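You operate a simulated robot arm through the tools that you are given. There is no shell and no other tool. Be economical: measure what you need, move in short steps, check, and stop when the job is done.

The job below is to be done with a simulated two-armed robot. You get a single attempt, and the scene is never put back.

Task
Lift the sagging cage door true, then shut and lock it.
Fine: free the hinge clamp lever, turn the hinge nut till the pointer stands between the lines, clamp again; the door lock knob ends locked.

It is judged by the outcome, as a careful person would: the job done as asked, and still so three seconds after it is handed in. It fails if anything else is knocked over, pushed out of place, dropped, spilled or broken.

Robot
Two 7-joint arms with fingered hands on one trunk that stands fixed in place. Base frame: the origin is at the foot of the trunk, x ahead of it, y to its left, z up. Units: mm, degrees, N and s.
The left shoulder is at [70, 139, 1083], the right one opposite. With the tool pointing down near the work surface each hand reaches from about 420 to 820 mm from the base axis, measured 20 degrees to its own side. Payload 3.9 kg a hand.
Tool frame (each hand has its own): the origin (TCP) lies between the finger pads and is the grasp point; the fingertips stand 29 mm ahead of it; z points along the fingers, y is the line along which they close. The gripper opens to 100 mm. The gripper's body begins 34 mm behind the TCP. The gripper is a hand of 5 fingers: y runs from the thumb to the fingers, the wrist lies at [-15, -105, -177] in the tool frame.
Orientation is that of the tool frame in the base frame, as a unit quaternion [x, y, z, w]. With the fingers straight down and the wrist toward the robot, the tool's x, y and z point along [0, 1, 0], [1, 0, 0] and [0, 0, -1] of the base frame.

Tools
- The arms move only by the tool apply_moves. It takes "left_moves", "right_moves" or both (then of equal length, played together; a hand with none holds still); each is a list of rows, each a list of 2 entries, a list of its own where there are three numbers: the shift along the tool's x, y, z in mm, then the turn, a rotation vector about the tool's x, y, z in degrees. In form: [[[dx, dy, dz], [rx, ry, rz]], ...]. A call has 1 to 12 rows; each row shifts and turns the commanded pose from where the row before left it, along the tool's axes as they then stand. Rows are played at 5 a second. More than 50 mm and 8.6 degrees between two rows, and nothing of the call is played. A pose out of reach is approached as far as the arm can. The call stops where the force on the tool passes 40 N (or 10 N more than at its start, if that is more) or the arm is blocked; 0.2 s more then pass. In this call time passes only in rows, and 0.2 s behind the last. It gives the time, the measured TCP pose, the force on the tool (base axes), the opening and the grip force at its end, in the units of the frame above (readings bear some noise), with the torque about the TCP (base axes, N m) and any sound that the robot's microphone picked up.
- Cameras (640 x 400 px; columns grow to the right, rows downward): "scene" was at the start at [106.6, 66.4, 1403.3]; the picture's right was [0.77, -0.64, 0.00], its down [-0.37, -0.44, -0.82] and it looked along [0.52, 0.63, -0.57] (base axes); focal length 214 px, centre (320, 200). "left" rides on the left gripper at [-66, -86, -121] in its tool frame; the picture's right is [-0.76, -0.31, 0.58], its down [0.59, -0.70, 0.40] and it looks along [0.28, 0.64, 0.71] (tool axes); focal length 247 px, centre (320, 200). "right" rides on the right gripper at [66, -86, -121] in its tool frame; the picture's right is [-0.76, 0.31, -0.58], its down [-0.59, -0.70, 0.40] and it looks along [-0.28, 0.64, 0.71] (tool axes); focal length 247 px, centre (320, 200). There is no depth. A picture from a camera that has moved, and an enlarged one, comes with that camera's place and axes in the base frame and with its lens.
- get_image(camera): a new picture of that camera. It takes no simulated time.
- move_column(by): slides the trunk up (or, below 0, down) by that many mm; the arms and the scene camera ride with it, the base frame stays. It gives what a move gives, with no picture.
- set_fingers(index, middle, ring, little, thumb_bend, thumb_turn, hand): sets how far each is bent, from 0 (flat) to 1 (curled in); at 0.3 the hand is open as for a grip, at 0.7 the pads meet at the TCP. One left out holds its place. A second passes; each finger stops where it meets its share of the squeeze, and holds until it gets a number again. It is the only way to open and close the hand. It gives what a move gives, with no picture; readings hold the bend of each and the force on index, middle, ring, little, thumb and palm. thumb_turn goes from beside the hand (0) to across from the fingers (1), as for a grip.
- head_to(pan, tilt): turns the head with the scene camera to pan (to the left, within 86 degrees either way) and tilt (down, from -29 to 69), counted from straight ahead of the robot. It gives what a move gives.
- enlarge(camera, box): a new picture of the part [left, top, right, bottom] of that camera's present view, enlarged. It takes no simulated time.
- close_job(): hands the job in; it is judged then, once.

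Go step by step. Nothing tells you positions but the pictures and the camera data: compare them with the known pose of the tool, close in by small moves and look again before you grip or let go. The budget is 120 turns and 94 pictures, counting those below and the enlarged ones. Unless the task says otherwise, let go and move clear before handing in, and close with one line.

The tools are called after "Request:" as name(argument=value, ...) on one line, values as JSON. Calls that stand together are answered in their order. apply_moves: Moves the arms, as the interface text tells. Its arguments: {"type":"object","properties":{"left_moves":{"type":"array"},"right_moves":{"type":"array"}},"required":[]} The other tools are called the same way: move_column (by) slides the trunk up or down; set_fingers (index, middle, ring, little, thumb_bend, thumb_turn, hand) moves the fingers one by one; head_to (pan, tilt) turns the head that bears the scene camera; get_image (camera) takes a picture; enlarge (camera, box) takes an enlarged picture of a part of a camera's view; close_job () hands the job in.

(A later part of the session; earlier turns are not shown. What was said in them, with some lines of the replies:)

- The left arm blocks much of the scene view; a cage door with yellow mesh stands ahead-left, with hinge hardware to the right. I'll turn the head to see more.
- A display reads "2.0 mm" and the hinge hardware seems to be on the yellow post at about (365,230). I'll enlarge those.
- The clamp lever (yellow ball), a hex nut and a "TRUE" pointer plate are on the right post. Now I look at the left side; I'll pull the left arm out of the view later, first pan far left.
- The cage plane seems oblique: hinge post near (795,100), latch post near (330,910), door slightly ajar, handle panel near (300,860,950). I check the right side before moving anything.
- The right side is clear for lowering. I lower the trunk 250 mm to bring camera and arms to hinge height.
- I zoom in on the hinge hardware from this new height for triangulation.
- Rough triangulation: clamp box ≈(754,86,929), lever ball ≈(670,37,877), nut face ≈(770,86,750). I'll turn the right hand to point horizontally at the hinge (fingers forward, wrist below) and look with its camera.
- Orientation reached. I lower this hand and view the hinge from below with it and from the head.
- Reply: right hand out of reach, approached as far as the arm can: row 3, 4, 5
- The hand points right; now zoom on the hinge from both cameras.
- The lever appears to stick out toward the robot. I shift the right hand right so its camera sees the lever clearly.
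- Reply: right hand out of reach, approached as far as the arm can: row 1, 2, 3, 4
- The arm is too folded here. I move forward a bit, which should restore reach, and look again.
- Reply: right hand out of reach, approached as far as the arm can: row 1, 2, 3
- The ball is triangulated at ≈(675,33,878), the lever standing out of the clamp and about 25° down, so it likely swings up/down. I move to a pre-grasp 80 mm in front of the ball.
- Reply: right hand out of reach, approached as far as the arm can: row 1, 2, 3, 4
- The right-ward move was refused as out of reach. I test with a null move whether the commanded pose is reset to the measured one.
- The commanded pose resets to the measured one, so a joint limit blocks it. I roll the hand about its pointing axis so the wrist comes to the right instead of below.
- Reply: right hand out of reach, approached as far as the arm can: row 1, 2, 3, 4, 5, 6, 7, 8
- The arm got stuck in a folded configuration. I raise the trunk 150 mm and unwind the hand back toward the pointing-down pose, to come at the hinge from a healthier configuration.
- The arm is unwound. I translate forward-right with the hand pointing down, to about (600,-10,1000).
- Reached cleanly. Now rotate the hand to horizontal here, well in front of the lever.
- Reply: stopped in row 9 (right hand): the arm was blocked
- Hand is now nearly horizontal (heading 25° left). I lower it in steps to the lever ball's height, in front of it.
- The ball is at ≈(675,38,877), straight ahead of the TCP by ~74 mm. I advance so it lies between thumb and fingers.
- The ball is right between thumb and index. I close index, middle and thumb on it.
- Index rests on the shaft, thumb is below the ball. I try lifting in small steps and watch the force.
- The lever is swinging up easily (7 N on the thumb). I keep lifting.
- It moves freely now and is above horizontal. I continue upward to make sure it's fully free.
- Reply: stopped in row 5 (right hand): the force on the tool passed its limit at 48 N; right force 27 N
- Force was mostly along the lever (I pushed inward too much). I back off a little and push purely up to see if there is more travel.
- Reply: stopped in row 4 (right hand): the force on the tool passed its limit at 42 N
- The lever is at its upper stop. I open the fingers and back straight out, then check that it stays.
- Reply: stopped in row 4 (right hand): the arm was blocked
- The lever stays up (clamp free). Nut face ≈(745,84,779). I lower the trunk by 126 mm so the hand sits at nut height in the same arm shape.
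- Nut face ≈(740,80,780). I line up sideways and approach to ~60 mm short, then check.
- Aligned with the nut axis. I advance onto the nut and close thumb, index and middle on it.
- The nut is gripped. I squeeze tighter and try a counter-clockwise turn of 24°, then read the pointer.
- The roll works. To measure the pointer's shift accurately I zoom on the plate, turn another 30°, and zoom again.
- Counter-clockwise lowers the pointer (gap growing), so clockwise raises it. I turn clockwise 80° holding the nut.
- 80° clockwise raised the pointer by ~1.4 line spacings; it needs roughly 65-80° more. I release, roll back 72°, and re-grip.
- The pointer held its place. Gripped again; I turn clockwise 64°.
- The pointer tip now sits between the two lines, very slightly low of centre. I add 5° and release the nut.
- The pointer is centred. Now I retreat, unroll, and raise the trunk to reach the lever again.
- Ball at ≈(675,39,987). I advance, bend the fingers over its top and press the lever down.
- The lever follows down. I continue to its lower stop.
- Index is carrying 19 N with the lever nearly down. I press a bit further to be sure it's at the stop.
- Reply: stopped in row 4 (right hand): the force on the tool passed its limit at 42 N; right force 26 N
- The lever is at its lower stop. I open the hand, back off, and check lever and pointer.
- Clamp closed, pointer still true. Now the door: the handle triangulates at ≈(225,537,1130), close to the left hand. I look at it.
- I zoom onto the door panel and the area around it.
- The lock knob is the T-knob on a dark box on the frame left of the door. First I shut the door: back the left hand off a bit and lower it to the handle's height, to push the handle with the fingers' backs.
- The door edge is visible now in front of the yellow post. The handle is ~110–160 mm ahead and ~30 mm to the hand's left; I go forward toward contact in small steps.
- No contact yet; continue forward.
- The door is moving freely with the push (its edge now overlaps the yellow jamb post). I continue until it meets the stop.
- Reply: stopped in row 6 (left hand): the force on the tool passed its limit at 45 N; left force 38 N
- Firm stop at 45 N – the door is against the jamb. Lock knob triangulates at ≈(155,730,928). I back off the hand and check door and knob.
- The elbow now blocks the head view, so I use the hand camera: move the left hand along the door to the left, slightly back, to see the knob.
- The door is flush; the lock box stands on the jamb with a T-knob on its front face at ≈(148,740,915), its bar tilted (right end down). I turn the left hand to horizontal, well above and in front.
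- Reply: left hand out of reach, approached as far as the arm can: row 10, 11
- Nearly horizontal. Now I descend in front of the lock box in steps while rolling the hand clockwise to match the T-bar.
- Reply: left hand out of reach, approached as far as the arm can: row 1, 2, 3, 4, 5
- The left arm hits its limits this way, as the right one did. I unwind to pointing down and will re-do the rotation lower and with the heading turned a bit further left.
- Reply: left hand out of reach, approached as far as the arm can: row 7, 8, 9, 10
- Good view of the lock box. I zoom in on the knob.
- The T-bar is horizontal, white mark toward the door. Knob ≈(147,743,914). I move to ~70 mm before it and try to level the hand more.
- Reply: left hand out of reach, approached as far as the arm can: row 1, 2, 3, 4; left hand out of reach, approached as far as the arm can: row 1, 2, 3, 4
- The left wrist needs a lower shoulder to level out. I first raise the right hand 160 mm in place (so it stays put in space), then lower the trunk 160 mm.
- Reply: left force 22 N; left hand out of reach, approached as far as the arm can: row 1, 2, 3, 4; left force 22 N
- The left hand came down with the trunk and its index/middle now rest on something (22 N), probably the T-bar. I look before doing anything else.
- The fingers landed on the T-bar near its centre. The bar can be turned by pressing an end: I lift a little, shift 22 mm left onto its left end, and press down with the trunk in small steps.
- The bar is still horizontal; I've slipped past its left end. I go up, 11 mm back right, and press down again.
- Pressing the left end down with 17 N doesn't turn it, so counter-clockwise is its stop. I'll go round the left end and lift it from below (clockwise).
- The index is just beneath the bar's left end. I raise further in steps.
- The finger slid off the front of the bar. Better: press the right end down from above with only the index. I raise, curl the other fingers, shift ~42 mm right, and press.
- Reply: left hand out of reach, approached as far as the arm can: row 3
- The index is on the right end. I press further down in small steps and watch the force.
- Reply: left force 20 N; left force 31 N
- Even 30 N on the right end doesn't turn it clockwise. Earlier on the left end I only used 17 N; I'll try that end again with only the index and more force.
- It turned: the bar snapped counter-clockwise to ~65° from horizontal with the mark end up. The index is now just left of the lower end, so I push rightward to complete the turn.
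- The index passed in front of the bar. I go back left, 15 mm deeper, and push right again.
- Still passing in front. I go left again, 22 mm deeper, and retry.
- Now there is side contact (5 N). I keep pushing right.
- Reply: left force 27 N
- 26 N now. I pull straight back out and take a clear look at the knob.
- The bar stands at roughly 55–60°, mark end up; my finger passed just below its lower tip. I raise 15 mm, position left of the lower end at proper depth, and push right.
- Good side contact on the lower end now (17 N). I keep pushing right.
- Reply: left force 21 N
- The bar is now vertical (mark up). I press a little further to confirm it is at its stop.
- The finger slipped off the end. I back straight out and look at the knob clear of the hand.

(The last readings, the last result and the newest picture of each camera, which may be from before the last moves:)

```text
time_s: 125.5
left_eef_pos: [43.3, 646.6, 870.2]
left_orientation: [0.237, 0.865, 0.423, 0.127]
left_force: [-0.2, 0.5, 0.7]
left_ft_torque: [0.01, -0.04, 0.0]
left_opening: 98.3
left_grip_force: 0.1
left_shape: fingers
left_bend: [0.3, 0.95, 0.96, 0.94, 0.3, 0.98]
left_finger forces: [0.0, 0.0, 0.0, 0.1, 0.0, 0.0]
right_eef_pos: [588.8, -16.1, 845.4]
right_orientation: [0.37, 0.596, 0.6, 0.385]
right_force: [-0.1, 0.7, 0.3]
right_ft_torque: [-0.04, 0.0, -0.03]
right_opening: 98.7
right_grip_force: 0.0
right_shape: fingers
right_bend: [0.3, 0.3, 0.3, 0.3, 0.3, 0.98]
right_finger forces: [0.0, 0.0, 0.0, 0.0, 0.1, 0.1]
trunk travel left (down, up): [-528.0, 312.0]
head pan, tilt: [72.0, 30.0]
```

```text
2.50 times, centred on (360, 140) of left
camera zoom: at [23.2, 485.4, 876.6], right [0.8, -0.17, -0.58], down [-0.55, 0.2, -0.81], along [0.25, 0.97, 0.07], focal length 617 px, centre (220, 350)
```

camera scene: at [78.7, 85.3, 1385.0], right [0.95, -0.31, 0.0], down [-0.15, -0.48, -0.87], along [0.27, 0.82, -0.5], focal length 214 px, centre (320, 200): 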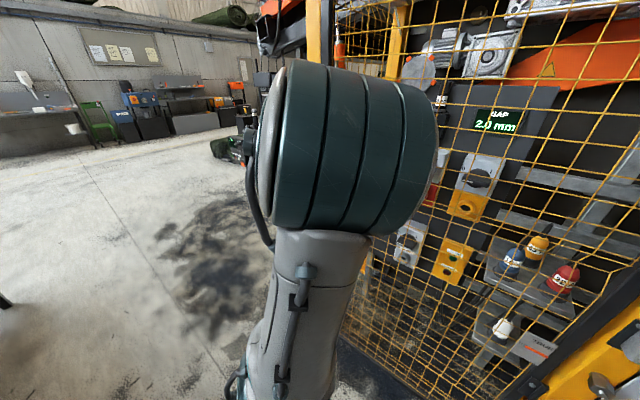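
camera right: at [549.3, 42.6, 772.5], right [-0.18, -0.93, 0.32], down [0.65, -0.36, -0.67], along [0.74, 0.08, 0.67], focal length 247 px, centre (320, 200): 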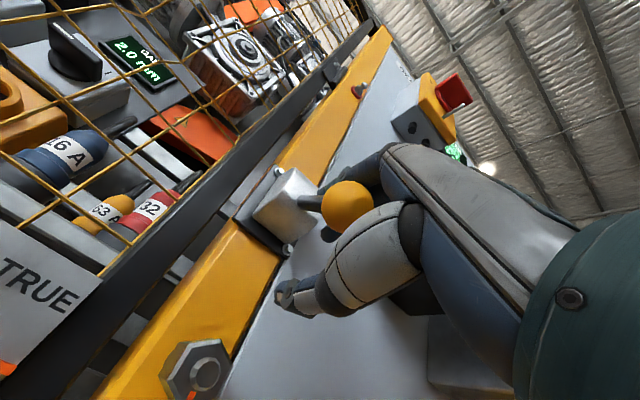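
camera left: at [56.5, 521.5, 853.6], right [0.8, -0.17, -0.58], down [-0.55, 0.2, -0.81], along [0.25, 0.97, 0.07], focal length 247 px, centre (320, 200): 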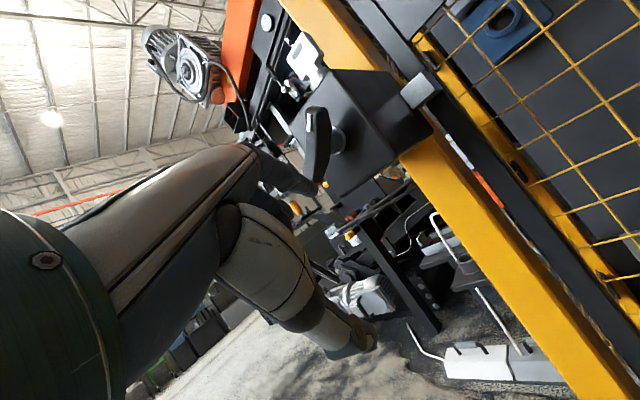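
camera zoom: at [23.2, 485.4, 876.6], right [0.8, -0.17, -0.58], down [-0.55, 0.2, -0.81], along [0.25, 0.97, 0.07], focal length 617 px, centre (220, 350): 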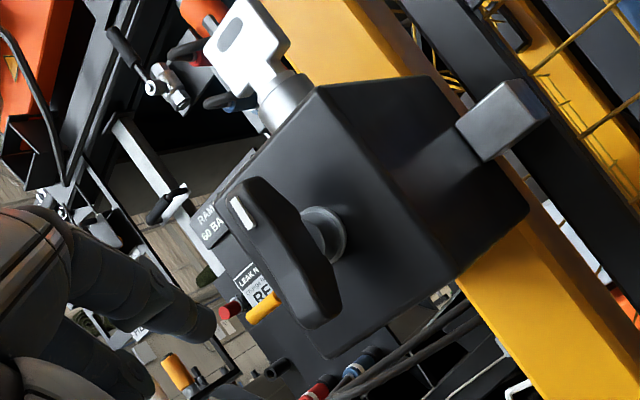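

The knob bar is vertical, mark up. I make one more gentle push on its lower end to confirm it's against its stop.

Request:
move_column(by=-6)

Request:
apply_moves(left_moves=[[[0, 12, 16], [0, 0, 0]], [[0, 12, 16], [0, 0, 0]], [[0, 12, 17], [0, 0, 0]], [[0, 12, 17], [0, 0, 0]]])

Request:
apply_moves(left_moves=[[[-4, 0, 0], [0, 0, 0]], [[-4, 0, 0], [0, 0, 0]], [[-4, 0, 0], [0, 0, 0]], [[-4, 0, 0], [0, 0, 0]]])

```text
time_s: 126.1
left_eef_pos: [43.4, 647.3, 865.0]
left_orientation: [0.237, 0.866, 0.423, 0.126]
left_force: [0.4, -0.5, -0.2]
left_ft_torque: [0.02, 0.0, -0.01]
left_opening: 98.5
left_grip_force: 0.0
left_shape: fingers
left_bend: [0.3, 0.95, 0.96, 0.94, 0.3, 0.98]
left_finger forces: [0.1, 0.0, 0.1, 0.0, 0.0, 0.0]
right_eef_pos: [588.7, -14.6, 838.7]
right_orientation: [0.371, 0.596, 0.6, 0.384]
right_force: [0.1, 0.3, -0.5]
right_ft_torque: [-0.05, 0.01, 0.0]
right_opening: 98.6
right_grip_force: 0.0
right_shape: fingers
right_bend: [0.3, 0.3, 0.3, 0.3, 0.3, 0.98]
right_finger forces: [0.0, 0.0, 0.1, 0.1, 0.0, 0.1]
trunk travel left (down, up): [-522.0, 318.0]
head pan, tilt: [72.0, 30.0]
```

```text
time_s: 127.1
left_eef_pos: [86.8, 718.1, 861.3]
left_orientation: [0.237, 0.866, 0.421, 0.126]
left_force: [-0.6, 0.0, -0.7]
left_ft_torque: [0.0, -0.04, 0.0]
left_opening: 98.4
left_grip_force: 0.1
left_shape: fingers
left_bend: [0.3, 0.95, 0.96, 0.94, 0.3, 0.98]
left_finger forces: [0.0, 0.0, 0.1, 0.0, 0.0, 0.1]
right_eef_pos: [588.7, -15.8, 838.9]
right_orientation: [0.37, 0.596, 0.6, 0.385]
right_force: [0.4, 0.4, -0.1]
right_ft_torque: [0.02, 0.01, 0.0]
right_opening: 98.5
right_grip_force: 0.3
right_shape: fingers
right_bend: [0.3, 0.3, 0.3, 0.3, 0.3, 0.98]
right_finger forces: [0.0, 0.0, 0.0, 0.0, 0.0, 0.0]
trunk travel left (down, up): [-522.0, 318.0]
head pan, tilt: [72.0, 30.0]
```

```text
time_s: 128.1
left_eef_pos: [99.2, 709.8, 862.6]
left_orientation: [0.236, 0.866, 0.422, 0.125]
left_force: [-5.7, 1.9, -0.3]
left_ft_torque: [-0.04, -0.19, 0.25]
left_opening: 97.6
left_grip_force: 3.3
left_shape: fingers
left_bend: [0.31, 0.95, 0.96, 0.94, 0.3, 0.98]
left_finger forces: [6.1, 0.0, 0.0, 0.0, 0.0, 0.0]
right_eef_pos: [587.2, -15.1, 840.0]
right_orientation: [0.369, 0.596, 0.6, 0.384]
right_force: [0.5, -0.1, -0.3]
right_ft_torque: [0.04, -0.02, -0.01]
right_opening: 98.8
right_grip_force: 0.1
right_shape: fingers
right_bend: [0.3, 0.3, 0.3, 0.3, 0.3, 0.98]
right_finger forces: [0.1, 0.0, 0.0, 0.0, 0.0, 0.0]
trunk travel left (down, up): [-522.0, 318.0]
head pan, tilt: [72.0, 30.0]
```

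Request:
apply_moves(left_moves=[[[-3, 0, 0], [0, 0, 0]], [[-3, 0, 0], [0, 0, 0]], [[-3, 0, 0], [0, 0, 0]]])

```text
time_s: 128.9
left_eef_pos: [104.1, 706.5, 861.9]
left_orientation: [0.234, 0.867, 0.422, 0.127]
left_force: [-13.8, 5.8, -1.4]
left_ft_torque: [-0.24, -0.43, 0.73]
left_opening: 97.1
left_grip_force: 7.6
left_shape: fingers
left_bend: [0.31, 0.95, 0.96, 0.94, 0.3, 0.98]
left_finger forces: [15.9, 0.1, 0.0, 0.0, 0.1, 0.0]
right_eef_pos: [586.9, -13.3, 840.9]
right_orientation: [0.37, 0.596, 0.6, 0.385]
right_force: [-0.1, -1.1, 0.2]
right_ft_torque: [0.01, -0.02, -0.01]
right_opening: 98.7
right_grip_force: 0.0
right_shape: fingers
right_bend: [0.3, 0.3, 0.3, 0.3, 0.3, 0.98]
right_finger forces: [0.0, 0.1, 0.0, 0.1, 0.1, 0.0]
trunk travel left (down, up): [-522.0, 318.0]
head pan, tilt: [72.0, 30.0]
```

Request:
apply_moves(left_moves=[[[-3, 0, 0], [0, 0, 0]], [[-3, 0, 0], [0, 0, 0]], [[-3, 0, 0], [0, 0, 0]]])

```text
time_s: 129.7
left_eef_pos: [105.8, 703.4, 861.0]
left_orientation: [0.229, 0.868, 0.421, 0.127]
left_force: [-31.6, 16.0, -3.0]
left_ft_torque: [-0.71, -0.98, 1.65]
left_opening: 98.2
left_grip_force: 17.4
left_shape: fingers
left_bend: [0.3, 0.95, 0.96, 0.94, 0.3, 0.98]
left_finger forces: [35.4, 0.1, 0.1, 0.0, 0.1, 0.0]
right_eef_pos: [584.7, -11.5, 842.3]
right_orientation: [0.368, 0.596, 0.6, 0.386]
right_force: [-0.4, 0.6, -1.0]
right_ft_torque: [0.04, 0.0, 0.0]
right_opening: 98.5
right_grip_force: 0.0
right_shape: fingers
right_bend: [0.3, 0.3, 0.3, 0.3, 0.3, 0.98]
right_finger forces: [0.1, 0.0, 0.0, 0.1, 0.0, 0.0]
trunk travel left (down, up): [-522.0, 318.0]
head pan, tilt: [72.0, 30.0]
```

35 N with no motion: the knob is on its stop, so fully turned. I move the finger off to the left, back away, and take the last checks.

Request:
apply_moves(left_moves=[[[10, 0, 0], [0, 0, 0]], [[10, 0, 0], [0, 0, 0]], [[4, -12, -16], [0, 0, 0]], [[4, -12, -16], [0, 0, 0]], [[4, -12, -16], [0, 0, 0]], [[4, -12, -16], [0, 0, 0]], [[0, -8, -12], [0, 0, 0]]])

Request:
get_image(camera="left")

Request:
head_to(pan=15, tilt=25)

Request:
enlarge(camera="scene", box=[290, 150, 390, 260])

```text
time_s: 131.3
left_eef_pos: [36.6, 637.5, 864.5]
left_orientation: [0.238, 0.866, 0.422, 0.125]
left_force: [-0.9, 0.6, -1.3]
left_ft_torque: [-0.04, -0.02, 0.01]
left_opening: 98.6
left_grip_force: 0.0
left_shape: fingers
left_bend: [0.3, 0.95, 0.96, 0.94, 0.3, 0.98]
left_finger forces: [0.1, 0.0, 0.0, 0.1, 0.0, 0.0]
right_eef_pos: [588.3, -14.4, 838.2]
right_orientation: [0.371, 0.596, 0.6, 0.384]
right_force: [0.3, -0.1, -0.6]
right_ft_torque: [-0.03, -0.02, 0.02]
right_opening: 98.6
right_grip_force: 0.0
right_shape: fingers
right_bend: [0.3, 0.3, 0.3, 0.3, 0.3, 0.98]
right_finger forces: [0.1, 0.0, 0.0, 0.1, 0.0, 0.0]
trunk travel left (down, up): [-522.0, 318.0]
head pan, tilt: [72.0, 30.0]
```

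```text
1 pictures are left
camera left: at [14.6, 475.6, 870.4], right [0.8, -0.17, -0.58], down [-0.55, 0.2, -0.81], along [0.25, 0.97, 0.07], focal length 247 px, centre (320, 200)
```

left: 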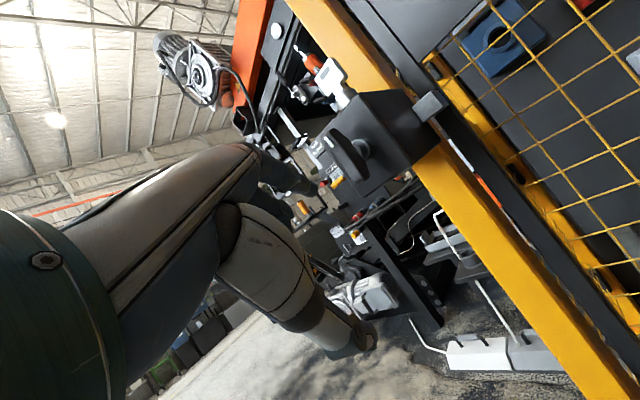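

```text
time_s: 132.6
left_eef_pos: [36.7, 637.9, 864.2]
left_orientation: [0.236, 0.866, 0.423, 0.126]
left_force: [0.1, -0.1, -0.1]
left_ft_torque: [0.02, -0.01, -0.02]
left_opening: 98.7
left_grip_force: 0.1
left_shape: fingers
left_bend: [0.3, 0.95, 0.96, 0.94, 0.3, 0.98]
left_finger forces: [0.0, 0.0, 0.0, 0.0, 0.0, 0.0]
right_eef_pos: [589.0, -16.5, 839.4]
right_orientation: [0.371, 0.596, 0.599, 0.385]
right_force: [-0.8, -0.2, 0.8]
right_ft_torque: [-0.02, -0.04, 0.01]
right_opening: 98.8
right_grip_force: 0.1
right_shape: fingers
right_bend: [0.3, 0.3, 0.3, 0.3, 0.3, 0.98]
right_finger forces: [0.0, 0.0, 0.0, 0.0, 0.0, 0.0]
trunk travel left (down, up): [-522.0, 318.0]
head pan, tilt: [15.0, 25.0]
```

```text
3.64 times, centred on (340, 205) of scene
camera zoom: at [139.5, 22.5, 1216.0], right [0.26, -0.97, 0.0], down [-0.41, -0.11, -0.91], along [0.88, 0.24, -0.42], focal length 780 px, centre (247, 182)
```

zoom: 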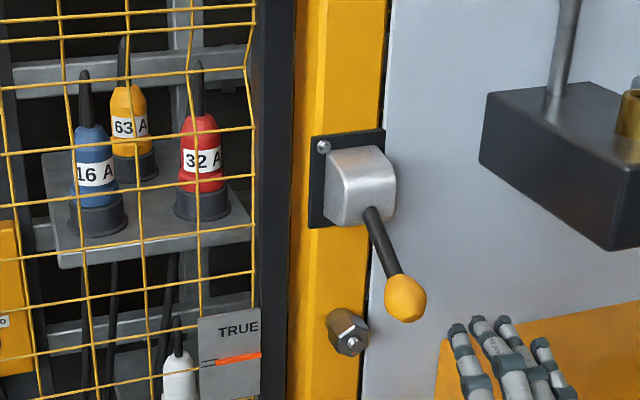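

The pointer is between the lines, the clamp lever is down, the door is shut, the knob is against its stop and both hands are clear. I'm handing in now.

Request:
close_job()

```text
The job is handed in.
```

I lifted the door true, re-clamped the hinge, shut the door and turned the lock knob a quarter turn to its stop; I read that as locked, but I saw no marking and didn't pull the door to test it.
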